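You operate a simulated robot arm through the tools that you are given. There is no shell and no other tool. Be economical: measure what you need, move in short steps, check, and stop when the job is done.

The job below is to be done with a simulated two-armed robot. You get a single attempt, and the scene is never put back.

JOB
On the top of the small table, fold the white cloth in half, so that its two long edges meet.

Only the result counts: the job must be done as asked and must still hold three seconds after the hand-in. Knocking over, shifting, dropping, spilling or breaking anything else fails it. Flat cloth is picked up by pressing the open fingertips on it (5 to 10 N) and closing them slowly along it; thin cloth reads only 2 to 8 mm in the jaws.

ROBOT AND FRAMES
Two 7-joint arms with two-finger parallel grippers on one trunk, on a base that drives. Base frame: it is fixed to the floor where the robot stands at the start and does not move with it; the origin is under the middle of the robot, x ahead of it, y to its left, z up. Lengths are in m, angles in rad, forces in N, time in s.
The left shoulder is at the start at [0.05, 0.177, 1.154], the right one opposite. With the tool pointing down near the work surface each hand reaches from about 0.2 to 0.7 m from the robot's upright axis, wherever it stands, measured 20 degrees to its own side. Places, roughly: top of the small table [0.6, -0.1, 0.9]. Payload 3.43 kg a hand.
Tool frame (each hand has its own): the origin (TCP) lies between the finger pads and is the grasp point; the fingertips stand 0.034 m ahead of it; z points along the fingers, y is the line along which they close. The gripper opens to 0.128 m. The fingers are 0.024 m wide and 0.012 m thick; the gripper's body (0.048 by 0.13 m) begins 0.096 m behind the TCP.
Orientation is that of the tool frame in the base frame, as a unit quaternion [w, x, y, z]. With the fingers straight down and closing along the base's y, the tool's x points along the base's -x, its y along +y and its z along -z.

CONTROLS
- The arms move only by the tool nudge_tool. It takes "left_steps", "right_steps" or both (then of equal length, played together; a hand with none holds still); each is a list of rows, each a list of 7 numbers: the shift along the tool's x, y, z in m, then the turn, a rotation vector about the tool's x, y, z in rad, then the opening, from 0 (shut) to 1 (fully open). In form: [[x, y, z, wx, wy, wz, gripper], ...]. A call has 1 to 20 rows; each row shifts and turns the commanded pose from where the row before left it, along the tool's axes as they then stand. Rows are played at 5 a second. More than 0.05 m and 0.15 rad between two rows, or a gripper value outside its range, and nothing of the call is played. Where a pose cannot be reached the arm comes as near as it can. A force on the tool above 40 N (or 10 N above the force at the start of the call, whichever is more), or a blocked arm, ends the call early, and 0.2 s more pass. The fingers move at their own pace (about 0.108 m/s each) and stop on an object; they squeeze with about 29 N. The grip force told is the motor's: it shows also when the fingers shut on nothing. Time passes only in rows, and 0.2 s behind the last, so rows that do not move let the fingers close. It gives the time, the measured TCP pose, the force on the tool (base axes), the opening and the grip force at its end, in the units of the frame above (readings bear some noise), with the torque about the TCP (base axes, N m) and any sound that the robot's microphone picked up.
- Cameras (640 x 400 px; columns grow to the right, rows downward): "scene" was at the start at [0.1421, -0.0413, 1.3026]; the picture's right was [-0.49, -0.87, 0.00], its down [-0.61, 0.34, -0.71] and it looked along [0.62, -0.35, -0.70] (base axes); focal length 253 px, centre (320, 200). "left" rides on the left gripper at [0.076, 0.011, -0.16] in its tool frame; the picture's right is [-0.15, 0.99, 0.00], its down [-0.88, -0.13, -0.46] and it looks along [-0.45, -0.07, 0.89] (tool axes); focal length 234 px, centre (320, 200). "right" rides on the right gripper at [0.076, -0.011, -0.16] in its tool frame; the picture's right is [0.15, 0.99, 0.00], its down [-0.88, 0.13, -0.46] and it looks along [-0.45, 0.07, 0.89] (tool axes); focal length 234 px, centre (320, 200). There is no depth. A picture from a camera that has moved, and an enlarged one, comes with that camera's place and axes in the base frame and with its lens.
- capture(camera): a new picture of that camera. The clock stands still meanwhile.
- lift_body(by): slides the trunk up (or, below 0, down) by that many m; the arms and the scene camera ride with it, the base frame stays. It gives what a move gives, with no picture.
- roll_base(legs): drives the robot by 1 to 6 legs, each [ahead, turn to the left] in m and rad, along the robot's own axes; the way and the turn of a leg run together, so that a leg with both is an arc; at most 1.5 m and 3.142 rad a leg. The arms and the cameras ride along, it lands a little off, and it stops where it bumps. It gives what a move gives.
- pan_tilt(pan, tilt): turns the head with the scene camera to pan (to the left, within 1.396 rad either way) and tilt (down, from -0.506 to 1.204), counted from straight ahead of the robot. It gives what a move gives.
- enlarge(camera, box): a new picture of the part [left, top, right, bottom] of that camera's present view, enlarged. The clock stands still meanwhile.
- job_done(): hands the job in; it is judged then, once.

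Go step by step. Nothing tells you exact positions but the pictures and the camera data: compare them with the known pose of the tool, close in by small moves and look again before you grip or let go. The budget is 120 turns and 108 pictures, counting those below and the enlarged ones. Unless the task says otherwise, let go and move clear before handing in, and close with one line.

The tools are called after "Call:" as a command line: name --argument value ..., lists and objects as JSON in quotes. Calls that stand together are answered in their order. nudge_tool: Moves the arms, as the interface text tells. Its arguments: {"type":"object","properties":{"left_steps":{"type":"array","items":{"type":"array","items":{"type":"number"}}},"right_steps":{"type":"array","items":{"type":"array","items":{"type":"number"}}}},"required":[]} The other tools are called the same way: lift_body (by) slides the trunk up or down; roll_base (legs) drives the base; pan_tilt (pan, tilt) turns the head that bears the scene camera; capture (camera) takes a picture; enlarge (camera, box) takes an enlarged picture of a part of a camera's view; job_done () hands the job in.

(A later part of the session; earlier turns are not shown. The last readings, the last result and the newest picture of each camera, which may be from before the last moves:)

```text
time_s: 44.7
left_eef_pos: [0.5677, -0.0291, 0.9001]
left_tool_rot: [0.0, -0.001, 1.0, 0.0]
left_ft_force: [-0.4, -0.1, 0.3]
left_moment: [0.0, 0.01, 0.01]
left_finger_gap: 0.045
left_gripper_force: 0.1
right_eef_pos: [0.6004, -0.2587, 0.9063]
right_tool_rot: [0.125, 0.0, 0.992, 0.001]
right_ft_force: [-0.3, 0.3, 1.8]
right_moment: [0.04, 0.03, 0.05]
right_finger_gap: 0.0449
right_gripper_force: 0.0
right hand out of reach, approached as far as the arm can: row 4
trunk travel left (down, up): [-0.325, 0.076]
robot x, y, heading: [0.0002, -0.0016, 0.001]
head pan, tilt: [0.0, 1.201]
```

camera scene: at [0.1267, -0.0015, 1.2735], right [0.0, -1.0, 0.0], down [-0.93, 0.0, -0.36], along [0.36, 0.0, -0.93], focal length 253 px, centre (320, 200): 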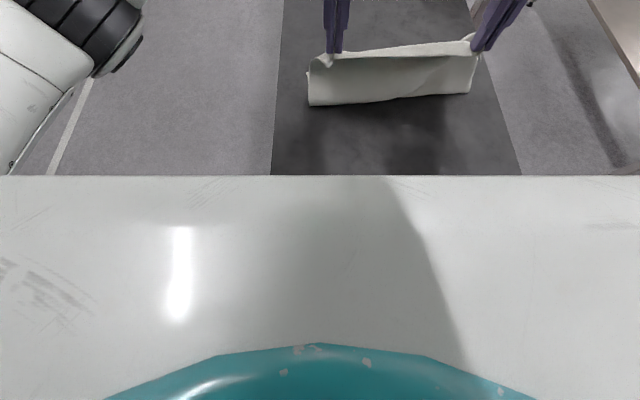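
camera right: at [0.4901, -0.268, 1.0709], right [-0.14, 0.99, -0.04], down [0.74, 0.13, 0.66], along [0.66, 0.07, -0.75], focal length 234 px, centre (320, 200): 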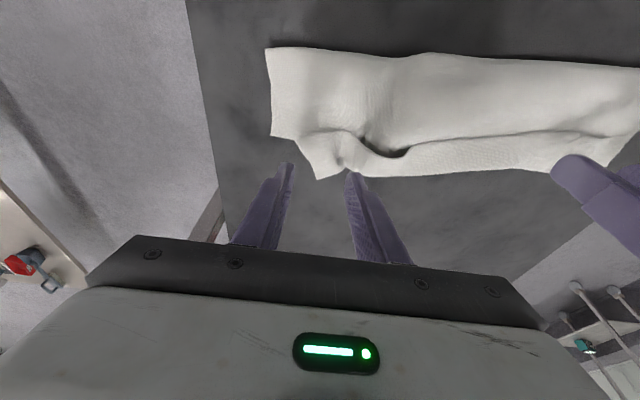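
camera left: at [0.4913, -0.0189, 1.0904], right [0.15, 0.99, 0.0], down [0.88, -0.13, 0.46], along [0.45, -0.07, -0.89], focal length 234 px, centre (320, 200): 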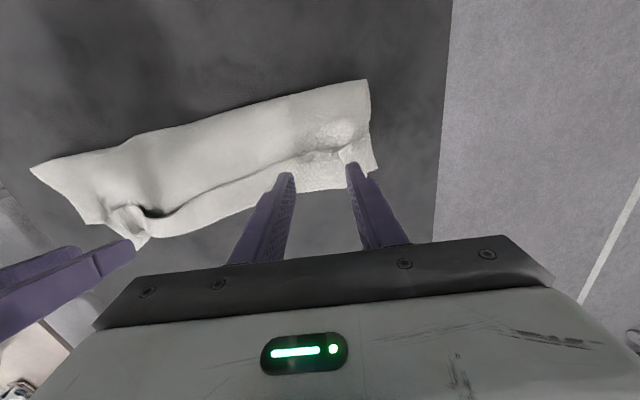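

Nearly in contact on both. A couple of mm more, then close slowly.

Call:
nudge_tool --left_steps '[[0, 0, 0.002, 0, 0, 0, 0.33], [0, 0, 0.001, 0, 0, 0, 0.3], [0, 0, 0, 0, 0, 0, 0.27], [0, 0, 0, 0, 0, 0, 0.24], [0, 0, 0, 0, 0, 0, 0.21], [0, 0, 0, 0, 0, 0, 0.18], [0, 0, 0, 0, 0, 0, 0.15], [0, 0, 0, 0, 0, 0, 0.12], [0, 0, 0, 0, 0, 0, 0.09], [0, 0, 0, 0, 0, 0, 0.06], [0, 0, 0, 0, 0, 0, 0.03], [0, 0, 0, 0, 0, 0, 0], [0, 0, 0, 0, 0, 0, 0], [0, 0, 0, 0, 0, 0, 0]]' --right_steps '[[0.004, 0, 0.002, 0, 0, 0, 0.33], [0.0005, 0, 0.002, 0, 0, 0, 0.3], [0, 0, 0, 0, 0, 0, 0.27], [0, 0, 0, 0, 0, 0, 0.24], [0, 0, 0, 0, 0, 0, 0.21], [0, 0, 0, 0, 0, 0, 0.18], [0, 0, 0, 0, 0, 0, 0.15], [0, 0, 0, 0, 0, 0, 0.12], [0, 0, 0, 0, 0, 0, 0.09], [0, 0, 0, 0, 0, 0, 0.06], [0, 0, 0, 0, 0, 0, 0.03], [0, 0, 0, 0, 0, 0, 0], [0, 0, 0, 0, 0, 0, 0], [0, 0, 0, 0, 0, 0, 0]]'

Call:
capture --camera "left"

Call:
capture --camera "right"

```text
time_s: 47.7
left_eef_pos: [0.5674, -0.0297, 0.8977]
left_tool_rot: [-0.001, 0.0, 1.0, 0.0]
left_ft_force: [0.2, -2.8, 5.1]
left_moment: [-0.13, -0.07, -0.01]
left_finger_gap: 0.0026
left_gripper_force: 28.9
right_eef_pos: [0.5965, -0.2601, 0.9008]
right_tool_rot: [0.126, 0.0, 0.992, 0.0]
right_ft_force: [-0.7, 2.5, -0.6]
right_moment: [0.13, 0.02, -0.05]
right_finger_gap: 0.0019
right_gripper_force: 29.1
trunk travel left (down, up): [-0.325, 0.076]
robot x, y, heading: [-0.0033, 0.0015, -0.001]
head pan, tilt: [0.0, 1.201]
```

```text
43 pictures are left
camera left: at [0.4902, -0.019, 1.0573], right [0.15, 0.99, 0.0], down [0.88, -0.13, 0.46], along [0.45, -0.07, -0.89], focal length 234 px, centre (320, 200)
```

left: 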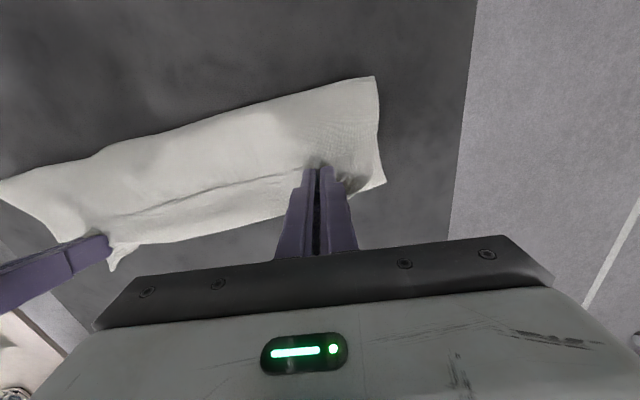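

```text
42 pictures are left
camera right: at [0.483, -0.2706, 1.0359], right [-0.14, 0.99, -0.04], down [0.74, 0.13, 0.66], along [0.66, 0.07, -0.75], focal length 234 px, centre (320, 200)
```

right: 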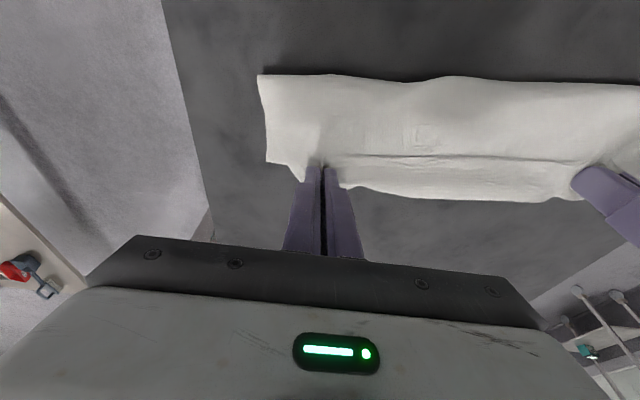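

Both hold again. Pull the edge up and back toward the robot to unfold.

Call:
nudge_tool --left_steps '[[0, 0, -0.02, 0, 0, 0, 0], [0.02, 0, -0.02, 0, 0, 0, 0], [0.025, 0, -0.015, 0, 0, 0, 0], [0.025, 0, 0, 0, 0, 0, 0], [0.025, 0, 0, 0, 0, 0, 0], [0.025, 0, 0, 0, 0, 0, 0], [0.025, 0, 0, 0, 0, 0, 0], [0.02, 0, 0.01, 0, 0, 0, 0], [0.02, 0, 0.015, 0, 0, 0, 0], [0.02, 0, 0.013, 0, 0, 0, 0], [0, 0, 0, 0, 0, 0, 0]]' --right_steps '[[-0.005, 0, -0.0194, 0, 0, 0, 0], [0.0144, 0, -0.0244, 0, 0, 0, 0], [0.0205, -0.002, -0.0207, 0, 0, 0, 0], [0.0242, -0.002, -0.0062, 0, 0.125, 0, 0], [0.0248, 0, -0.0031, 0, 0.125, 0, 0], [0.03, 0, 0, 0, 0, 0, 0], [0.03, 0, 0, 0, 0, 0, 0], [0.025, 0, 0.01, 0, 0, 0, 0], [0.025, 0, 0.015, 0, 0, 0, 0], [0.02, 0, 0.015, 0, 0, 0, 0], [0, 0, 0, 0, 0, 0, 0]]'

Call:
enlarge --camera "scene" --box '[270, 20, 530, 180]'

```text
time_s: 50.1
left_eef_pos: [0.3622, -0.0304, 0.9134]
left_tool_rot: [0.0, -0.001, 1.0, 0.0]
left_ft_force: [0.4, -4.7, 0.2]
left_moment: [-0.12, 0.01, 0.01]
left_finger_gap: 0.0025
left_gripper_force: 28.7
right_eef_pos: [0.3716, -0.2623, 0.9165]
right_tool_rot: [0.0, 0.0, 1.0, -0.001]
right_ft_force: [0.2, 4.1, 0.4]
right_moment: [0.1, -0.06, -0.05]
right_finger_gap: 0.0019
right_gripper_force: 28.9
trunk travel left (down, up): [-0.325, 0.076]
robot x, y, heading: [0.0007, 0.0027, 0.0]
head pan, tilt: [0.0, 1.201]
```

```text
2.46 times, centred on (400, 100) of scene
camera zoom: at [0.127, -0.0015, 1.2734], right [0.0, -1.0, 0.0], down [-0.93, 0.0, -0.36], along [0.36, 0.0, -0.93], focal length 623 px, centre (123, 446)
```

zoom: 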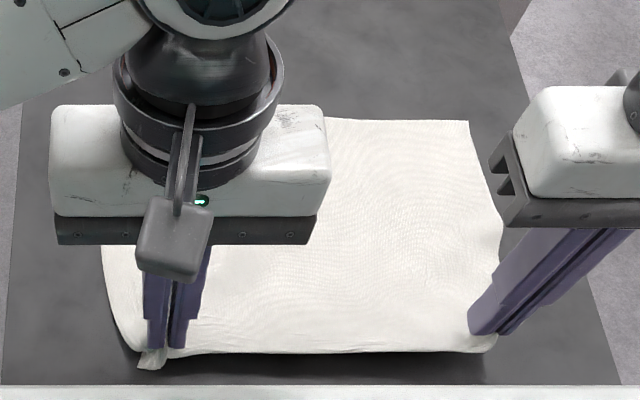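

Unfolded flat again. Drag the cloth about 2.5 cm toward me, then release.

Call:
nudge_tool --left_steps '[[0.008, 0, 0.004, 0, 0, 0, 0], [0.008, 0, 0.003, 0, 0, 0, 0], [0.008, 0, 0.003, 0, 0, 0, 0], [0, 0, 0.003, 0, 0, 0, 0], [0, 0, 0, 0, 0, 0, 0.1], [0, 0, 0, 0, 0, 0, 0.2], [0, 0, 0, 0, 0, 0, 0.35], [0, 0, 0, 0, 0, 0, 0.35], [0, 0, -0.02, 0, 0, 0, 0.35], [0, 0, -0.04, 0, 0, 0, 0.35]]' --right_steps '[[0.009, -0.002, 0.005, 0, 0, 0, 0], [0.009, 0, 0.004, 0, 0, 0, 0], [0.009, 0, 0.003, 0, 0, 0, 0], [0, 0, 0.004, 0, 0, 0, 0], [0, 0, 0, 0, 0, 0, 0.1], [0, 0, 0, 0, 0, 0, 0.2], [0, 0, 0, 0, 0, 0, 0.35], [0, 0, 0, 0, 0, 0, 0.35], [0, 0, -0.02, 0, 0, 0, 0.35], [0, 0, -0.04, 0, 0, 0, 0.35]]'

Call:
capture --camera "left"

Call:
capture --camera "right"

Call:
enlarge --camera "scene" --box '[270, 20, 530, 180]'

```text
time_s: 52.3
left_eef_pos: [0.3375, -0.0292, 0.9615]
left_tool_rot: [0.0, 0.0, 1.0, 0.0]
left_ft_force: [-0.8, 0.6, 0.7]
left_moment: [0.0, 0.0, 0.0]
left_finger_gap: 0.0447
left_gripper_force: 0.1
right_eef_pos: [0.3442, -0.2652, 0.9597]
right_tool_rot: [-0.001, 0.0, 1.0, 0.0]
right_ft_force: [0.6, 0.9, 0.1]
right_moment: [-0.03, -0.02, 0.0]
right_finger_gap: 0.0448
right_gripper_force: 0.1
trunk travel left (down, up): [-0.325, 0.076]
robot x, y, heading: [0.0018, -0.0025, 0.002]
head pan, tilt: [0.0, 1.201]
```

```text
40 pictures are left
camera left: at [0.2615, -0.0189, 1.1214], right [0.15, 0.99, 0.0], down [0.88, -0.13, 0.46], along [0.45, -0.07, -0.89], focal length 234 px, centre (320, 200)
```

left: 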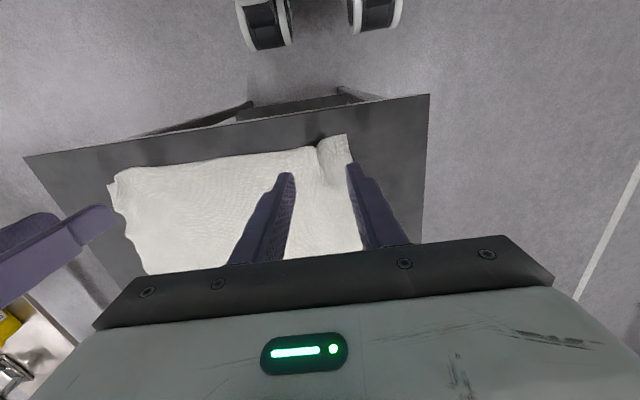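

```text
39 pictures are left
camera right: at [0.268, -0.2768, 1.1189], right [-0.15, 0.99, 0.0], down [0.88, 0.13, 0.46], along [0.45, 0.07, -0.89], focal length 234 px, centre (320, 200)
```

right: 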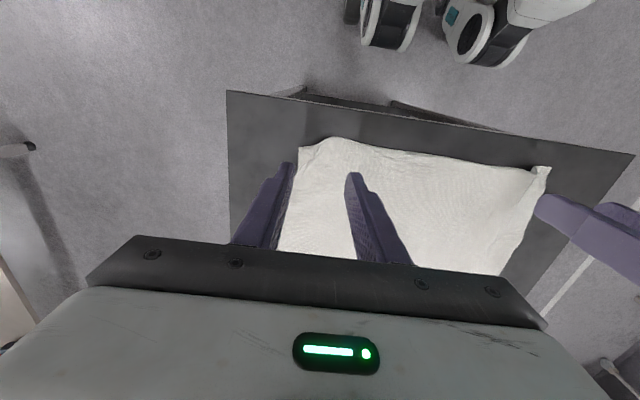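

```text
2.46 times, centred on (400, 100) of scene
camera zoom: at [0.1264, -0.0014, 1.2734], right [0.0, -1.0, 0.0], down [-0.93, 0.0, -0.36], along [0.36, 0.0, -0.93], focal length 623 px, centre (123, 446)
```

zoom: 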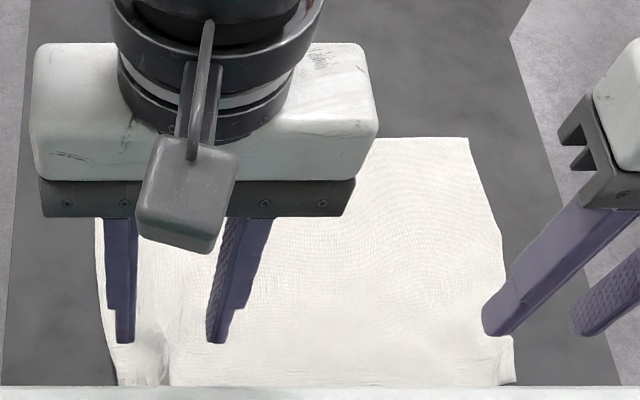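

The cloth lies flat with far edge at x≈0.577; small gathers remain at the two near grip points. I'll press the closed fingertips on each gather and open them to spread it flat.

Call:
nudge_tool --left_steps '[[0.003, 0, 0, 0, 0, 0, 0.1], [0, 0, 0.03, 0, 0, 0, 0.04], [0, 0, 0.025, 0, 0, 0, 0.04], [0, 0, 0.008, 0, 0, 0, 0.04], [0, 0, 0.003, 0, 0, 0, 0.04], [0, 0, 0, 0, 0, 0, 0.04]]' --right_steps '[[0, 0, 0, 0, 0, 0, 0.1], [0, 0, 0.03, 0, 0, 0, 0.04], [0, 0, 0.025, 0, 0, 0, 0.04], [0, 0, 0.007, 0, 0, 0, 0.04], [0, 0, 0.002, 0, 0, 0, 0.04], [0, 0, 0, 0, 0, 0, 0.04]]'

```text
time_s: 53.7
left_eef_pos: [0.3357, -0.0291, 0.8959]
left_tool_rot: [0.001, -0.001, 1.0, 0.0]
left_ft_force: [-2.4, 4.4, 13.6]
left_moment: [0.07, 0.17, -0.08]
left_finger_gap: 0.0031
left_gripper_force: 0.0
right_eef_pos: [0.3435, -0.2653, 0.8964]
right_tool_rot: [0.001, 0.0, 1.0, 0.0]
right_ft_force: [0.6, -1.2, 2.8]
right_moment: [-0.06, -0.03, -0.01]
right_finger_gap: 0.0058
right_gripper_force: 0.6
trunk travel left (down, up): [-0.325, 0.076]
robot x, y, heading: [-0.0016, 0.0009, 0.001]
head pan, tilt: [0.0, 1.201]
```

Call:
nudge_tool --left_steps '[[0, 0, -0.0004, 0, 0, 0, 0.08], [0, 0, 0, 0, 0, 0, 0.12], [0, 0, 0, 0, 0, 0, 0.16], [0, 0, 0, 0, 0, 0, 0.2], [0, 0, 0, 0, 0, 0, 0.25], [0, 0, 0, 0, 0, 0, 0.3], [0, 0, 0, 0, 0, 0, 0.35], [0, 0, 0, 0, 0, 0, 0.4], [0, 0, 0, 0, 0, 0, 0.45], [0, 0, 0, 0, 0, 0, 0.48], [0, 0, -0.02, 0, 0, 0, 0.48], [0, 0, -0.045, 0, 0, 0, 0.48]]' --right_steps '[[0, 0, 0.0008, 0, 0, 0, 0.08], [0, 0, 0, 0, 0, 0, 0.12], [0, 0, 0, 0, 0, 0, 0.16], [0, 0, 0, 0, 0, 0, 0.2], [0, 0, 0, 0, 0, 0, 0.25], [0, 0, 0, 0, 0, 0, 0.3], [0, 0, 0, 0, 0, 0, 0.35], [0, 0, 0, 0, 0, 0, 0.4], [0, 0, 0, 0, 0, 0, 0.45], [0, 0, 0, 0, 0, 0, 0.48], [0, 0, -0.02, 0, 0, 0, 0.48], [0, 0, -0.045, 0, 0, 0, 0.48]]'

Call:
capture --camera "left"

Call:
capture --camera "right"

```text
time_s: 56.3
left_eef_pos: [0.3359, -0.0301, 0.9601]
left_tool_rot: [0.001, -0.001, 1.0, 0.0]
left_ft_force: [-0.7, 0.3, 0.9]
left_moment: [-0.02, 0.01, -0.02]
left_finger_gap: 0.0613
left_gripper_force: 0.0
right_eef_pos: [0.3436, -0.2645, 0.9611]
right_tool_rot: [-0.001, 0.0, 1.0, 0.0]
right_ft_force: [0.1, -0.6, -0.4]
right_moment: [-0.02, -0.03, 0.0]
right_finger_gap: 0.0616
right_gripper_force: 0.1
trunk travel left (down, up): [-0.325, 0.076]
robot x, y, heading: [0.0013, 0.0016, -0.004]
head pan, tilt: [0.0, 1.201]
```

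```text
37 pictures are left
camera left: at [0.2595, -0.019, 1.1206], right [0.15, 0.99, 0.0], down [0.88, -0.13, 0.46], along [0.45, -0.07, -0.89], focal length 234 px, centre (320, 200)
```

left: 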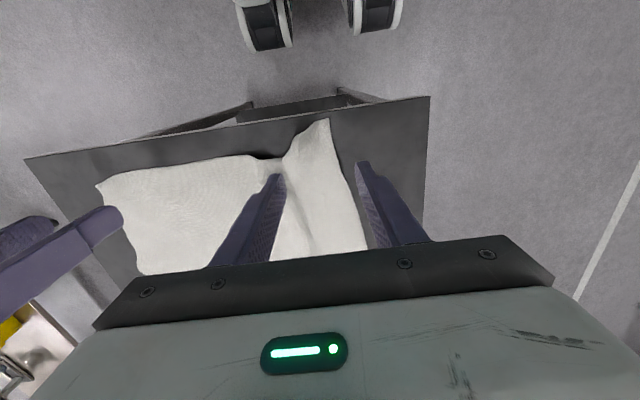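

```text
36 pictures are left
camera right: at [0.268, -0.2764, 1.1195], right [-0.15, 0.99, 0.0], down [0.88, 0.13, 0.45], along [0.45, 0.07, -0.89], focal length 234 px, centre (320, 200)
```

right: 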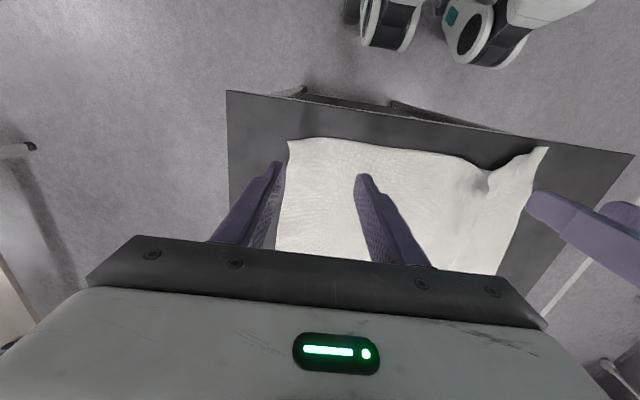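

The right corner is nicely flat now. The left one is still bunched and its corner has swung toward the table's edge; zoom to see how to drag it.

Call:
enlarge --camera "left" --box '[230, 90, 430, 260]'

```text
2.35 times, centred on (330, 175) of left
camera zoom: at [0.2595, -0.019, 1.1206], right [0.15, 0.99, 0.0], down [0.88, -0.13, 0.46], along [0.45, -0.07, -0.89], focal length 551 px, centre (296, 259)
```

zoom: 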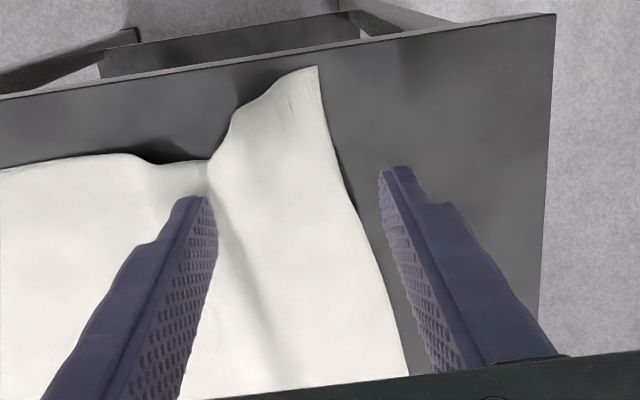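

The left corner flap lies 4–5 cm inward. I'll press the closed left fingertips on it and drag it outward (+y, slightly +x).

Call:
nudge_tool --left_steps '[[0.01, 0.002, 0, 0, 0, 0, 0.2], [0, 0, 0.025, 0, 0, 0, 0], [0, 0, 0.025, 0, 0, 0, 0], [0, 0, 0.01, 0, 0, 0, 0], [0, 0, 0.003, 0, 0, 0, 0], [0, 0, 0.001, 0, 0, 0, 0], [0, 0, 0, 0, 0, 0, 0]]'

```text
time_s: 57.9
left_eef_pos: [0.3244, -0.0288, 0.8971]
left_tool_rot: [0.0, -0.001, 1.0, 0.0]
left_ft_force: [-0.1, 0.2, 0.1]
left_moment: [-0.01, 0.0, 0.02]
left_finger_gap: 0.0003
left_gripper_force: 29.0
right_eef_pos: [0.3439, -0.2642, 0.9595]
right_tool_rot: [0.001, 0.0, 1.0, 0.0]
right_ft_force: [-1.3, 0.6, -0.3]
right_moment: [0.01, -0.01, 0.0]
right_finger_gap: 0.0614
right_gripper_force: 0.0
trunk travel left (down, up): [-0.325, 0.076]
robot x, y, heading: [-0.0008, -0.002, 0.003]
head pan, tilt: [0.0, 1.201]
```

Call:
nudge_tool --left_steps '[[0, 0, 0.0015, 0, 0, 0, 0], [0, 0, 0.0015, 0, 0, 0, 0], [-0.001, 0.006, 0, 0, 0, 0, 0], [-0.001, 0.006, 0, 0, 0, 0, 0], [-0.002, 0.006, 0, 0, 0, 0, 0], [-0.002, 0.006, 0, 0, 0, 0, 0], [-0.002, 0.006, 0, 0, 0, 0, 0], [-0.002, 0.006, 0, 0, 0, 0, 0], [-0.002, 0.006, 0, 0, 0, 0, 0], [0, 0, 0, 0, 0, 0, 0]]'

Call:
capture --camera "left"

```text
time_s: 60.1
left_eef_pos: [0.3352, 0.01, 0.8966]
left_tool_rot: [0.002, 0.0, 1.0, -0.005]
left_ft_force: [-8.6, -19.0, 32.2]
left_moment: [-0.62, 0.37, 0.03]
left_finger_gap: 0.0
left_gripper_force: 28.9
right_eef_pos: [0.3423, -0.2664, 0.96]
right_tool_rot: [0.001, 0.0, 1.0, 0.001]
right_ft_force: [0.0, -0.3, -0.7]
right_moment: [-0.03, -0.01, 0.02]
right_finger_gap: 0.0615
right_gripper_force: 0.1
trunk travel left (down, up): [-0.325, 0.076]
robot x, y, heading: [-0.0003, 0.0, -0.002]
head pan, tilt: [0.0, 1.201]
```

```text
34 pictures are left
camera left: at [0.2586, 0.0227, 1.0551], right [0.15, 0.99, -0.01], down [0.88, -0.13, 0.46], along [0.45, -0.07, -0.89], focal length 234 px, centre (320, 200)
```

left: 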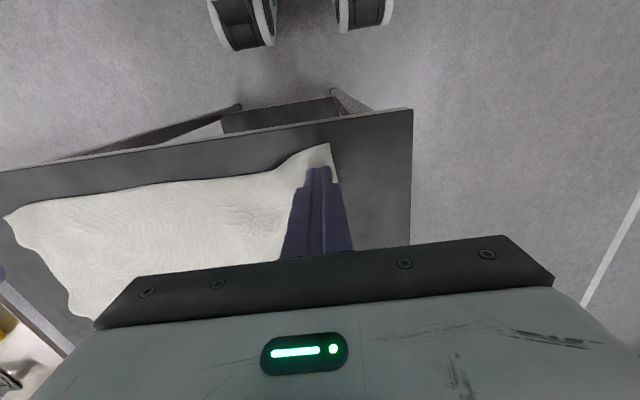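

That spread the corner well. Ease the press, nudge it 8 mm forward, then lift and look at the whole cloth.

Call:
nudge_tool --left_steps '[[0, 0, -0.0015, 0, 0, 0, 0], [-0.004, 0.001, 0, 0, 0, 0, 0], [-0.004, 0.001, 0, 0, 0, 0, 0], [-0.003, 0, 0, 0, 0, 0, 0], [0, 0, -0.015, 0, 0, 0, 0], [0, 0, -0.04, 0, 0, 0, 0.3], [-0.03, 0.03, -0.03, 0, 0, 0, 0.35], [-0.045, 0.015, 0, 0, 0, 0, 0.35], [-0.045, 0.015, 0, 0, 0, 0, 0.35], [-0.045, 0, 0, 0, 0, 0, 0.35], [0, 0, 0, 0, 0, 0, 0.35]]' --right_steps '[[0, 0, 0, 0, 0, 0, 0.4], [0, 0, 0, 0, 0, 0, 0.4], [0, 0, 0, 0, 0, 0, 0.35], [0, 0, 0, 0, 0, 0, 0.35], [0, 0, 0, 0, 0, 0, 0.35], [0, -0.03, -0.04, 0, 0, 0, 0.35], [-0.03, -0.03, 0, 0, 0, 0, 0.35], [-0.045, 0, 0, 0, 0, 0, 0.35], [-0.045, 0, 0, 0, 0, 0, 0.35], [-0.045, 0, 0, 0, 0, 0, 0.35], [0, 0, 0, 0, 0, 0, 0.35]]'

Call:
enlarge --camera "scene" --box '[270, 20, 530, 180]'

Call:
capture --camera "left"

Call:
capture --camera "right"

```text
refused: row 7 steps farther than a row can; nothing moved
```

```text
2.46 times, centred on (400, 100) of scene
camera zoom: at [0.1244, -0.0034, 1.2738], right [0.0, -1.0, 0.0], down [-0.93, 0.0, -0.36], along [0.36, 0.0, -0.93], focal length 623 px, centre (123, 446)
```

zoom: 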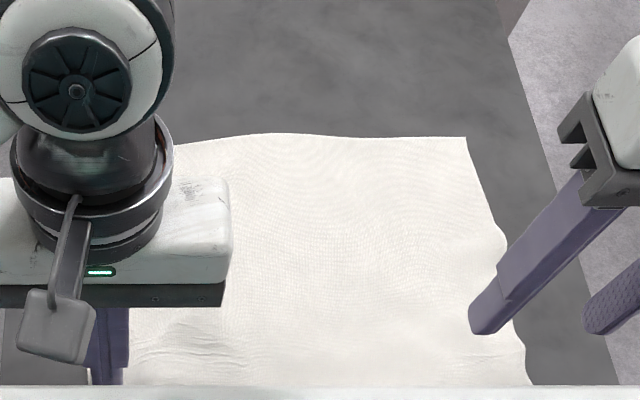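

```text
32 pictures are left
camera left: at [0.2586, 0.0227, 1.0551], right [0.15, 0.99, -0.01], down [0.88, -0.13, 0.46], along [0.45, -0.07, -0.89], focal length 234 px, centre (320, 200)
```

left: 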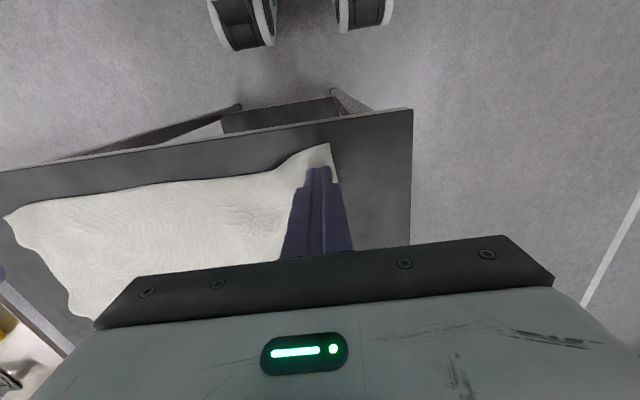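

```text
31 pictures are left
camera right: at [0.2666, -0.2779, 1.1197], right [-0.15, 0.99, 0.0], down [0.88, 0.13, 0.46], along [0.45, 0.07, -0.89], focal length 234 px, centre (320, 200)
```

right: 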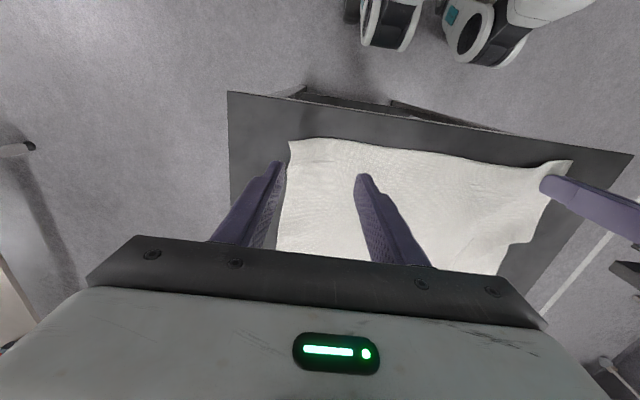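

One step was too long, so nothing moved; same move with shorter steps, ending with both hands over the far corners.

Call:
nudge_tool --left_steps '[[0, 0, -0.0015, 0, 0, 0, 0], [-0.004, 0.001, 0, 0, 0, 0, 0], [-0.004, 0.001, 0, 0, 0, 0, 0], [-0.003, 0, 0, 0, 0, 0, 0], [0, 0, -0.015, 0, 0, 0, 0], [0, 0, -0.045, 0, 0, 0, 0.3], [-0.045, 0, -0.01, 0, 0, 0, 0.35], [-0.045, 0, 0, 0, 0, 0, 0.35], [-0.045, 0, 0, 0, 0, 0, 0.35], [-0.045, 0, 0, 0, 0, 0, 0.35], [-0.02, 0, 0, 0, 0, 0, 0.35], [0, 0, 0, 0, 0, 0, 0.35]]' --right_steps '[[0, 0, 0, 0, 0, 0, 0.4], [0, 0, 0, 0, 0, 0, 0.4], [0, 0, 0, 0, 0, 0, 0.35], [0, 0, 0, 0, 0, 0, 0.35], [0, 0, 0, 0, 0, 0, 0.35], [0, 0, 0, 0, 0, 0, 0.35], [-0.045, -0.003, 0, 0, 0, 0, 0.35], [-0.045, 0, 0, 0, 0, 0, 0.35], [-0.045, 0, 0, 0, 0, 0, 0.35], [-0.045, 0, 0, 0, 0, 0, 0.35], [-0.03, 0, 0, 0, 0, 0, 0.35], [0, 0, 0, 0, 0, 0, 0.35]]'

```text
time_s: 62.7
left_eef_pos: [0.549, 0.0146, 0.9648]
left_tool_rot: [0.001, -0.001, 1.0, -0.001]
left_ft_force: [0.7, -0.2, 0.6]
left_moment: [-0.01, 0.0, 0.02]
left_finger_gap: 0.0449
left_gripper_force: 0.1
right_eef_pos: [0.5537, -0.2674, 0.9573]
right_tool_rot: [0.0, -0.001, 1.0, 0.0]
right_ft_force: [-0.4, 0.2, 0.7]
right_moment: [-0.03, -0.02, -0.01]
right_finger_gap: 0.0451
right_gripper_force: 0.0
trunk travel left (down, up): [-0.325, 0.076]
robot x, y, heading: [0.0018, -0.0007, 0.002]
head pan, tilt: [0.0, 1.201]
```

Call:
capture --camera "left"

Call:
capture --camera "right"

Call:
enlarge --camera "scene" --box '[270, 20, 530, 180]'

```text
30 pictures are left
camera left: at [0.4716, 0.027, 1.1251], right [0.15, 0.99, 0.0], down [0.88, -0.13, 0.46], along [0.45, -0.07, -0.89], focal length 234 px, centre (320, 200)
```

left: 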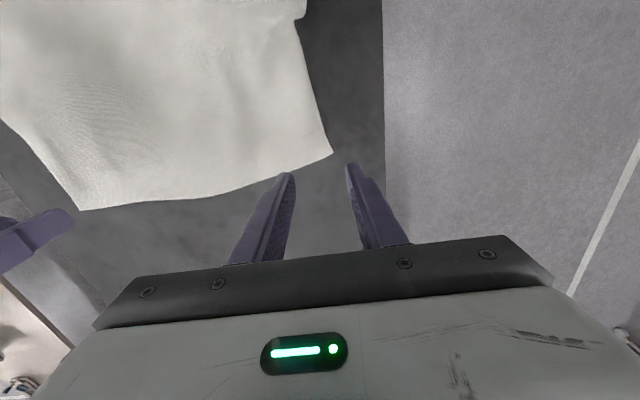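

```text
29 pictures are left
camera right: at [0.4787, -0.2798, 1.118], right [-0.15, 0.99, 0.0], down [0.88, 0.13, 0.46], along [0.45, 0.07, -0.89], focal length 234 px, centre (320, 200)
```

right: 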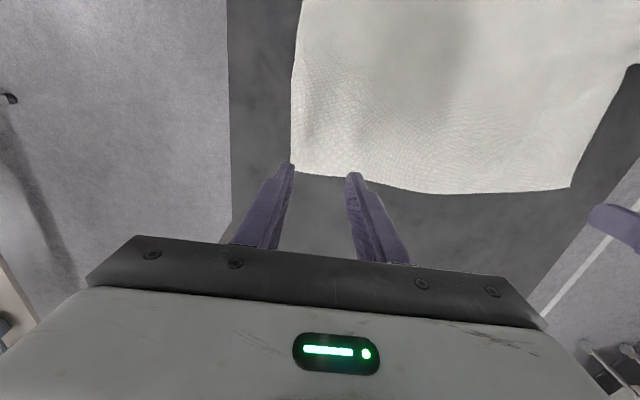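

```text
2.46 times, centred on (400, 100) of scene
camera zoom: at [0.1267, -0.0014, 1.2735], right [0.0, -1.0, 0.0], down [-0.93, 0.0, -0.36], along [0.36, 0.0, -0.93], focal length 623 px, centre (123, 446)
```

zoom: 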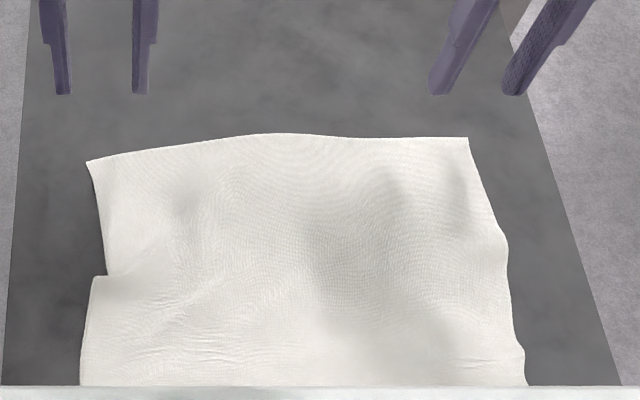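

Far corners are at about (0.547, 0.029) and (0.573, -0.300); a small pleat on the left side will pull out once I hold the far-left corner. Descend vertically onto the far edge.

Call:
nudge_tool --left_steps '[[0.003, -0.0216, 0.02, 0, 0, 0, 0.36], [0, 0, 0.025, 0, 0, 0, 0.36], [0, 0, 0.015, 0, 0, 0, 0.36], [0, 0, 0.006, 0, 0, 0, 0.36], [0, 0, 0.003, 0, 0, 0, 0.36], [0, 0, 0, 0, 0, 0, 0.36]]' --right_steps '[[-0.014, 0.005, 0.015, 0, 0, 0, 0.36], [0, 0, 0.02, 0, 0, 0, 0.36], [0, 0, 0.015, 0, 0, 0, 0.36], [0, 0, 0.008, 0, 0, 0, 0.36], [0, 0, 0.003, 0, 0, 0, 0.36], [0, 0, 0, 0, 0, 0, 0.36]]'

```text
time_s: 64.1
left_eef_pos: [0.5455, -0.0061, 0.8951]
left_tool_rot: [0.0, -0.002, 1.0, 0.0]
left_ft_force: [0.5, 0.0, 2.3]
left_moment: [0.02, -0.04, 0.01]
left_finger_gap: 0.0458
left_gripper_force: 0.1
right_eef_pos: [0.5508, -0.2719, 0.9056]
right_tool_rot: [0.001, 0.0, 1.0, 0.001]
right_ft_force: [-0.6, 0.6, 0.0]
right_moment: [0.02, 0.01, -0.02]
right_finger_gap: 0.0461
right_gripper_force: 0.1
right hand out of reach, approached as far as the arm can: row 1, 2, 3, 4
trunk travel left (down, up): [-0.325, 0.076]
robot x, y, heading: [0.0024, -0.002, 0.001]
head pan, tilt: [0.0, 1.201]
```

The right arm stops ~2 cm short when vertical. From the gripper view there is ample clearance between robot and table, so I raise the hands and drive forward 3 cm.

Call:
nudge_tool --left_steps '[[0, 0, -0.03, 0, 0, 0, 0.36], [0.03, 0, 0, 0, 0, 0, 0.36]]' --right_steps '[[0.01, 0, -0.03, 0, 0, 0, 0.36], [0.01, 0, 0, 0, 0, 0, 0.36]]'

Call:
roll_base --legs '[[0.03, 0]]'

```text
time_s: 64.7
left_eef_pos: [0.5147, -0.0052, 0.926]
left_tool_rot: [0.001, -0.002, 1.0, 0.0]
left_ft_force: [-0.4, -0.8, 0.5]
left_moment: [-0.01, 0.0, -0.01]
left_finger_gap: 0.046
left_gripper_force: 0.2
right_eef_pos: [0.5322, -0.2722, 0.9343]
right_tool_rot: [0.0, 0.0, 1.0, -0.001]
right_ft_force: [-0.3, -0.4, 0.1]
right_moment: [0.01, 0.0, -0.04]
right_finger_gap: 0.046
right_gripper_force: 0.1
trunk travel left (down, up): [-0.325, 0.076]
robot x, y, heading: [-0.0016, 0.0005, 0.001]
head pan, tilt: [0.0, 1.201]
```

```text
time_s: 65.7
left_eef_pos: [0.5408, -0.0033, 0.9262]
left_tool_rot: [0.0, -0.002, 1.0, 0.0]
left_ft_force: [-0.2, -0.6, 0.2]
left_moment: [0.04, -0.01, -0.02]
left_finger_gap: 0.0465
left_gripper_force: 0.0
right_eef_pos: [0.557, -0.27, 0.9355]
right_tool_rot: [0.0, -0.001, 1.0, 0.0]
right_ft_force: [0.4, -0.6, 0.3]
right_moment: [0.01, -0.01, -0.04]
right_finger_gap: 0.0459
right_gripper_force: 0.1
trunk travel left (down, up): [-0.325, 0.076]
robot x, y, heading: [0.0251, -0.0001, -0.0]
head pan, tilt: [0.0, 1.201]
stopped in leg 1: the robot was blocked; the commanded pose is now the measured one
```

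The base stopped after 2.5 cm (touched something gently). That is enough; I now lower onto the far edge.

Call:
nudge_tool --left_steps '[[-0.005, -0.003, 0.012, 0, 0, 0, 0.36], [0, 0, 0.012, 0, 0, 0, 0.36], [0, 0, 0.005, 0, 0, 0, 0.36], [0, 0, 0.001, 0, 0, 0, 0.36], [0, 0, 0, 0, 0, 0, 0.36]]' --right_steps '[[-0.011, 0.008, 0.016, 0, 0, 0, 0.36], [0, 0, 0.016, 0, 0, 0, 0.36], [0, 0, 0.006, 0, 0, 0, 0.36], [0, 0, 0.001, 0, 0, 0, 0.36], [0, 0, 0, 0, 0, 0, 0.36]]'

Call:
capture --camera "left"

Call:
capture --camera "right"

```text
time_s: 66.8
left_eef_pos: [0.545, -0.0059, 0.8959]
left_tool_rot: [-0.001, -0.002, 1.0, 0.001]
left_ft_force: [0.7, -0.8, 0.5]
left_moment: [-0.01, -0.02, 0.0]
left_finger_gap: 0.0462
left_gripper_force: 0.1
right_eef_pos: [0.5674, -0.2612, 0.8967]
right_tool_rot: [0.002, -0.001, 1.0, 0.001]
right_ft_force: [-0.1, 1.7, 2.1]
right_moment: [0.06, -0.06, 0.0]
right_finger_gap: 0.0459
right_gripper_force: 0.0
trunk travel left (down, up): [-0.325, 0.076]
robot x, y, heading: [0.023, -0.0023, 0.003]
head pan, tilt: [0.0, 1.201]
```

```text
27 pictures are left
camera left: at [0.4682, 0.0042, 1.056], right [0.14, 0.99, 0.0], down [0.88, -0.13, 0.46], along [0.45, -0.06, -0.89], focal length 234 px, centre (320, 200)
```

left: 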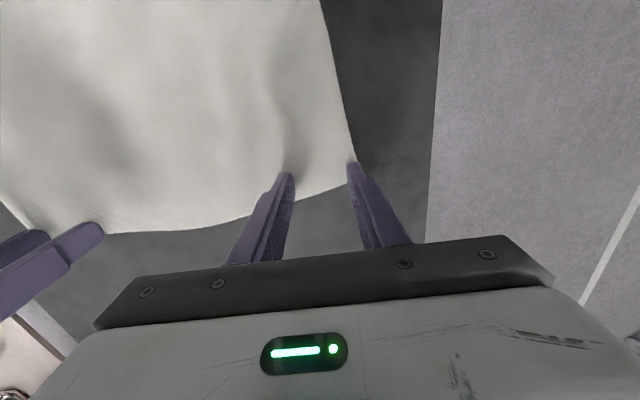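

```text
26 pictures are left
camera right: at [0.4907, -0.2733, 1.0546], right [-0.15, 0.99, 0.0], down [0.88, 0.13, 0.46], along [0.45, 0.07, -0.89], focal length 234 px, centre (320, 200)
```

right: 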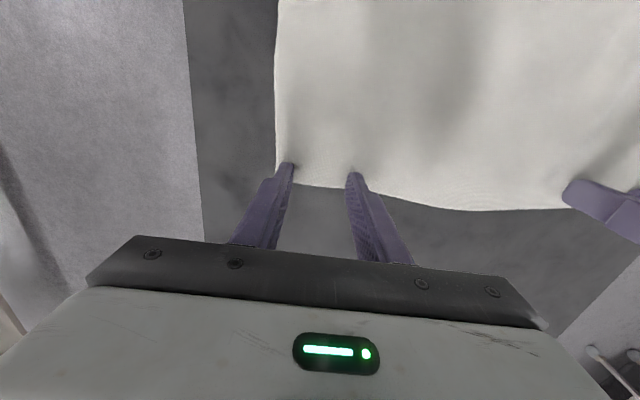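

Right hand well placed. Shift the left 8 mm inward, then press both to ~8 N.

Call:
nudge_tool --left_steps '[[-0.003, -0.008, -0.003, 0, 0, 0, 0.36], [0, 0, 0.003, 0, 0, 0, 0.36], [0, 0, 0.001, 0, 0, 0, 0.36], [0, 0, 0.0005, 0, 0, 0, 0.36], [0, 0, 0, 0, 0, 0, 0.36]]' --right_steps '[[0, 0, 0, 0, 0, 0, 0.36], [0, 0, 0, 0, 0, 0, 0.36], [0, 0, 0.0005, 0, 0, 0, 0.36], [0, 0, 0.0003, 0, 0, 0, 0.36], [0, 0, 0, 0, 0, 0, 0.36]]'

```text
time_s: 68.0
left_eef_pos: [0.5463, -0.0137, 0.8952]
left_tool_rot: [0.002, -0.003, 1.0, 0.0]
left_ft_force: [2.2, -0.1, 10.5]
left_moment: [0.11, 0.01, 0.01]
left_finger_gap: 0.0462
left_gripper_force: 0.1
right_eef_pos: [0.5661, -0.2615, 0.8967]
right_tool_rot: [0.002, -0.002, 1.0, 0.001]
right_ft_force: [2.6, 0.5, 4.5]
right_moment: [-0.01, -0.05, -0.01]
right_finger_gap: 0.0464
right_gripper_force: 0.2
trunk travel left (down, up): [-0.325, 0.076]
robot x, y, heading: [0.0225, 0.002, 0.004]
head pan, tilt: [0.0, 1.201]
```

Good contact (10 N and 5 N). Slow closing along the cloth.

Call:
nudge_tool --left_steps '[[0, 0, 0, 0, 0, 0, 0.34], [0, 0, 0, 0, 0, 0, 0.32], [0, 0, 0, 0, 0, 0, 0.3], [0, 0, 0, 0, 0, 0, 0.28], [0, 0, 0, 0, 0, 0, 0.26], [0, 0, 0, 0, 0, 0, 0.24], [0, 0, 0, 0, 0, 0, 0.22], [0, 0, 0, 0, 0, 0, 0.2], [0, 0, 0, 0, 0, 0, 0.18], [0, 0, 0, 0, 0, 0, 0.16], [0, 0, 0, 0, 0, 0, 0.14], [0, 0, 0, 0, 0, 0, 0.12], [0, 0, 0, 0, 0, 0, 0.1], [0, 0, 0, 0, 0, 0, 0.08], [0, 0, 0, 0, 0, 0, 0.06], [0, 0, 0, 0, 0, 0, 0.04], [0, 0, 0, 0, 0, 0, 0.02], [0, 0, 0, 0, 0, 0, 0], [0, 0, 0, 0, 0, 0, 0], [0, 0, 0, 0, 0, 0, 0]]' --right_steps '[[0, 0, 0.0004, 0, 0, 0, 0.34], [0, 0, 0, 0, 0, 0, 0.32], [0, 0, 0, 0, 0, 0, 0.3], [0, 0, 0, 0, 0, 0, 0.28], [0, 0, 0, 0, 0, 0, 0.26], [0, 0, 0, 0, 0, 0, 0.24], [0, 0, 0, 0, 0, 0, 0.22], [0, 0, 0, 0, 0, 0, 0.2], [0, 0, 0, 0, 0, 0, 0.18], [0, 0, 0, 0, 0, 0, 0.16], [0, 0, 0, 0, 0, 0, 0.14], [0, 0, 0, 0, 0, 0, 0.12], [0, 0, 0, 0, 0, 0, 0.1], [0, 0, 0, 0, 0, 0, 0.08], [0, 0, 0, 0, 0, 0, 0.06], [0, 0, 0, 0, 0, 0, 0.04], [0, 0, 0, 0, 0, 0, 0.02], [0, 0, 0, 0, 0, 0, 0], [0, 0, 0, 0, 0, 0, 0], [0, 0, 0, 0, 0, 0, 0]]'

```text
time_s: 72.2
left_eef_pos: [0.5459, -0.0155, 0.8955]
left_tool_rot: [0.001, -0.002, 1.0, 0.001]
left_ft_force: [2.3, -11.5, 16.1]
left_moment: [-0.41, -0.08, -0.08]
left_finger_gap: 0.0028
left_gripper_force: 28.9
right_eef_pos: [0.566, -0.2617, 0.8967]
right_tool_rot: [0.003, -0.001, 1.0, 0.001]
right_ft_force: [1.8, 1.2, 12.1]
right_moment: [0.07, -0.01, 0.02]
right_finger_gap: 0.0
right_gripper_force: 28.9
trunk travel left (down, up): [-0.325, 0.076]
robot x, y, heading: [0.0231, 0.006, -0.001]
head pan, tilt: [0.0, 1.201]
```

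Left holds; right slipped off. Reopen the right wider, slightly further in, and retry.

Call:
nudge_tool --right_steps '[[0, 0, -0.01, 0, 0, 0, 0.1], [0.005, 0.006, -0.005, 0, 0, 0, 0.45], [0, 0, 0, 0, 0, 0, 0.45], [0, 0, 0.012, 0, 0, 0, 0.45], [0, 0, 0.003, 0, 0, 0, 0.45], [0, 0, 0.001, 0, 0, 0, 0.45], [0, 0, 0, 0, 0, 0, 0.45]]'

Call:
capture --camera "right"

```text
time_s: 73.8
left_eef_pos: [0.5463, -0.0149, 0.8966]
left_tool_rot: [0.001, -0.003, 1.0, 0.001]
left_ft_force: [0.5, -6.9, 20.1]
left_moment: [-0.22, -0.04, -0.05]
left_finger_gap: 0.0024
left_gripper_force: 28.9
right_eef_pos: [0.5621, -0.2549, 0.8953]
right_tool_rot: [0.003, -0.001, 1.0, 0.001]
right_ft_force: [0.6, -0.7, 7.7]
right_moment: [0.25, -0.04, -0.03]
right_finger_gap: 0.0571
right_gripper_force: 0.0
trunk travel left (down, up): [-0.325, 0.076]
robot x, y, heading: [0.0209, 0.0002, -0.001]
head pan, tilt: [0.0, 1.201]
```

```text
25 pictures are left
camera right: at [0.4846, -0.2677, 1.054], right [-0.15, 0.99, 0.0], down [0.88, 0.13, 0.46], along [0.46, 0.07, -0.89], focal length 234 px, centre (320, 200)
```

right: 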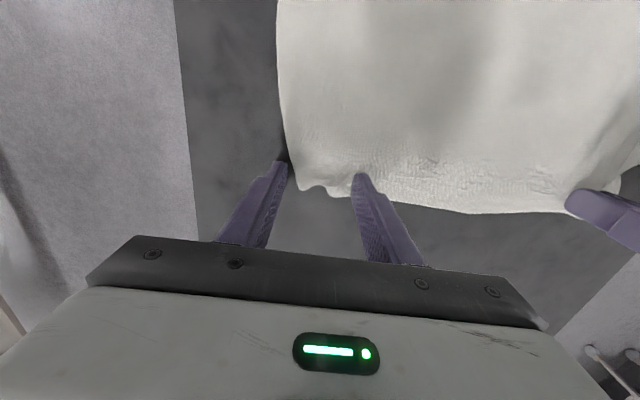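

The right corner moved inward, so the outer finger is on bare table. Shift the right hand 2 cm toward the middle and try again.

Call:
nudge_tool --right_steps '[[0, 0.01, -0.012, 0, 0, 0, 0.42], [0, 0.012, 0, 0, 0, 0, 0.4], [0, 0, 0.01, 0, 0, 0, 0.4], [0, 0, 0.002, 0, 0, 0, 0.4], [0, 0, 0.0005, 0, 0, 0, 0.4], [0, 0, 0, 0, 0, 0, 0.4]]'

```text
time_s: 75.2
left_eef_pos: [0.5456, -0.0148, 0.8944]
left_tool_rot: [0.001, -0.002, 1.0, 0.001]
left_ft_force: [-0.5, -4.4, 21.5]
left_moment: [-0.13, 0.02, -0.05]
left_finger_gap: 0.0023
left_gripper_force: 29.0
right_eef_pos: [0.5522, -0.2399, 0.8978]
right_tool_rot: [0.002, -0.002, 1.0, 0.001]
right_ft_force: [-0.3, 0.6, 0.2]
right_moment: [-0.03, -0.01, -0.01]
right_finger_gap: 0.0511
right_gripper_force: 0.0
right hand out of reach, approached as far as the arm can: row 2, 3
trunk travel left (down, up): [-0.325, 0.076]
robot x, y, heading: [0.0261, -0.0015, 0.0]
head pan, tilt: [0.0, 1.201]
```

Slightly out of reach; a tiny tilt gives the missing centimetre. Then press.

Call:
nudge_tool --right_steps '[[0, 0, -0.004, 0, -0.08, 0, 0.4], [-0.006, 0, 0, 0, 0, 0, 0.4], [-0.006, 0, 0, 0, 0, 0, 0.4], [0, 0, 0.003, 0, 0, 0, 0.4], [0, 0, 0.002, 0, 0, 0, 0.4], [0, 0, 0, 0, 0, 0, 0.4]]'

Call:
capture --camera "right"

```text
time_s: 76.7
left_eef_pos: [0.547, -0.0147, 0.8951]
left_tool_rot: [0.002, -0.003, 1.0, 0.001]
left_ft_force: [-2.0, -3.3, 22.8]
left_moment: [-0.08, -0.01, -0.05]
left_finger_gap: 0.0023
left_gripper_force: 28.5
right_eef_pos: [0.5646, -0.2391, 0.8979]
right_tool_rot: [0.04, -0.001, 0.999, 0.0]
right_ft_force: [0.4, -1.2, 0.0]
right_moment: [-0.02, 0.04, -0.01]
right_finger_gap: 0.0513
right_gripper_force: 0.0
trunk travel left (down, up): [-0.325, 0.076]
robot x, y, heading: [0.0248, 0.0026, -0.002]
head pan, tilt: [0.0, 1.201]
```

```text
24 pictures are left
camera right: at [0.4765, -0.2508, 1.0499], right [-0.15, 0.99, -0.01], down [0.84, 0.13, 0.53], along [0.52, 0.07, -0.85], focal length 234 px, centre (320, 200)
```

right: 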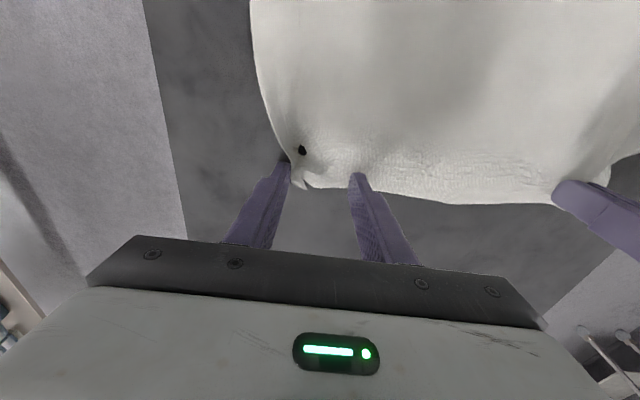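

Press here with a small inward shift and close slowly.

Call:
nudge_tool --right_steps '[[0, 0.007, 0, 0, 0, 0, 0.4], [0, 0, 0.0015, 0, 0, 0, 0.4], [0, 0, 0.001, 0, 0, 0, 0.4], [0, 0, 0, 0, 0, 0, 0.4]]'

```text
time_s: 77.7
left_eef_pos: [0.5459, -0.0149, 0.8963]
left_tool_rot: [0.002, -0.003, 1.0, 0.001]
left_ft_force: [-0.1, -2.8, 21.4]
left_moment: [-0.09, -0.01, -0.09]
left_finger_gap: 0.0024
left_gripper_force: 28.5
right_eef_pos: [0.565, -0.2321, 0.8961]
right_tool_rot: [0.043, -0.001, 0.999, 0.001]
right_ft_force: [0.8, 0.3, 3.8]
right_moment: [0.07, 0.01, -0.03]
right_finger_gap: 0.0512
right_gripper_force: 0.0
trunk travel left (down, up): [-0.325, 0.076]
robot x, y, heading: [0.0266, -0.0006, 0.011]
head pan, tilt: [0.0, 1.201]
```

Call:
nudge_tool --right_steps '[[0, 0, 0.0008, 0, 0, 0, 0.38], [0, 0, 0, 0, 0, 0, 0.36], [0, 0, 0, 0, 0, 0, 0.34], [0, 0, 0, 0, 0, 0, 0.32], [0, 0, 0, 0, 0, 0, 0.3], [0, 0, 0, 0, 0, 0, 0.28], [0, 0, 0, 0, 0, 0, 0.26], [0, 0, 0, 0, 0, 0, 0.24], [0, 0, 0, 0, 0, 0, 0.22], [0, 0, 0, 0, 0, 0, 0.2], [0, 0, 0, 0, 0, 0, 0.18], [0, 0, 0, 0, 0, 0, 0.16], [0, 0, 0, 0, 0, 0, 0.14], [0, 0, 0, 0, 0, 0, 0.12], [0, 0, 0, 0, 0, 0, 0.1], [0, 0, 0, 0, 0, 0, 0.07], [0, 0, 0, 0, 0, 0, 0.04], [0, 0, 0, 0, 0, 0, 0], [0, 0, 0, 0, 0, 0, 0], [0, 0, 0, 0, 0, 0, 0]]'

Call:
capture --camera "right"

```text
time_s: 81.8
left_eef_pos: [0.546, -0.0134, 0.8948]
left_tool_rot: [0.002, -0.002, 1.0, 0.001]
left_ft_force: [5.2, -3.0, 13.1]
left_moment: [-0.11, -0.21, -0.07]
left_finger_gap: 0.0026
left_gripper_force: 28.9
right_eef_pos: [0.5641, -0.2336, 0.896]
right_tool_rot: [0.043, -0.001, 0.999, -0.001]
right_ft_force: [0.3, -8.6, 21.6]
right_moment: [-0.19, 0.15, 0.04]
right_finger_gap: 0.0036
right_gripper_force: 28.8
trunk travel left (down, up): [-0.325, 0.076]
robot x, y, heading: [0.024, 0.0007, 0.0]
head pan, tilt: [0.0, 1.201]
```

```text
23 pictures are left
camera right: at [0.4755, -0.2457, 1.0479], right [-0.15, 0.99, -0.01], down [0.84, 0.13, 0.53], along [0.53, 0.07, -0.85], focal length 234 px, centre (320, 200)
```

right: 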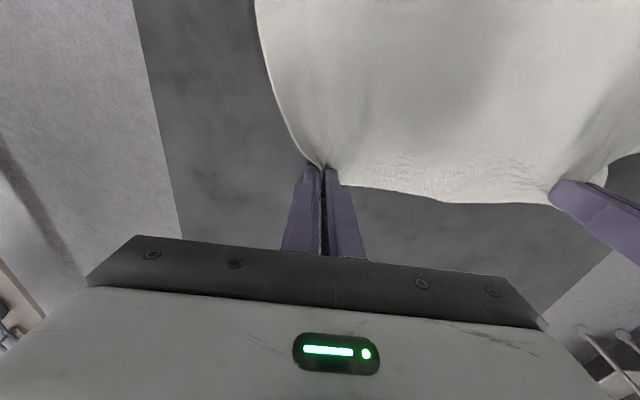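

Both hands hold now; the right grips the corner itself, dragged inward. Lift a little, stretch the right hand outward, and pull the left forward to remove the pleat.

Call:
nudge_tool --left_steps '[[0, 0, -0.008, 0, 0, 0, 0], [-0.006, 0, -0.004, 0, 0, 0, 0], [-0.006, 0, 0, 0, 0, 0, 0], [-0.006, 0, 0, 0, 0, 0, 0], [0, 0, 0, 0, 0, 0, 0], [0, 0, 0, 0, 0, 0, 0]]' --right_steps '[[0, 0, -0.008, 0, 0, 0, 0], [0, -0.012, -0.004, 0, 0, 0, 0], [0, -0.012, 0, 0, 0, 0, 0], [0, -0.01, 0, 0, 0, 0, 0], [0, -0.008, 0, 0, 0, 0, 0], [0, 0, 0, 0, 0, 0, 0]]'

```text
time_s: 83.1
left_eef_pos: [0.5624, -0.0267, 0.9079]
left_tool_rot: [0.002, 0.007, 1.0, -0.014]
left_ft_force: [-0.6, -15.3, -0.2]
left_moment: [-0.5, -0.02, -0.08]
left_finger_gap: 0.0025
left_gripper_force: 28.9
right_eef_pos: [0.5667, -0.2587, 0.9092]
right_tool_rot: [0.043, -0.005, 0.999, 0.014]
right_ft_force: [0.1, 14.7, -0.3]
right_moment: [0.53, 0.04, -0.02]
right_finger_gap: 0.0028
right_gripper_force: 29.5
trunk travel left (down, up): [-0.325, 0.076]
robot x, y, heading: [0.0264, -0.0002, -0.003]
head pan, tilt: [0.0, 1.201]
stopped in row 6 (left hand): the force on the tool passed its limit (the readings are from after the stop); the commanded pose is now the measured one
```

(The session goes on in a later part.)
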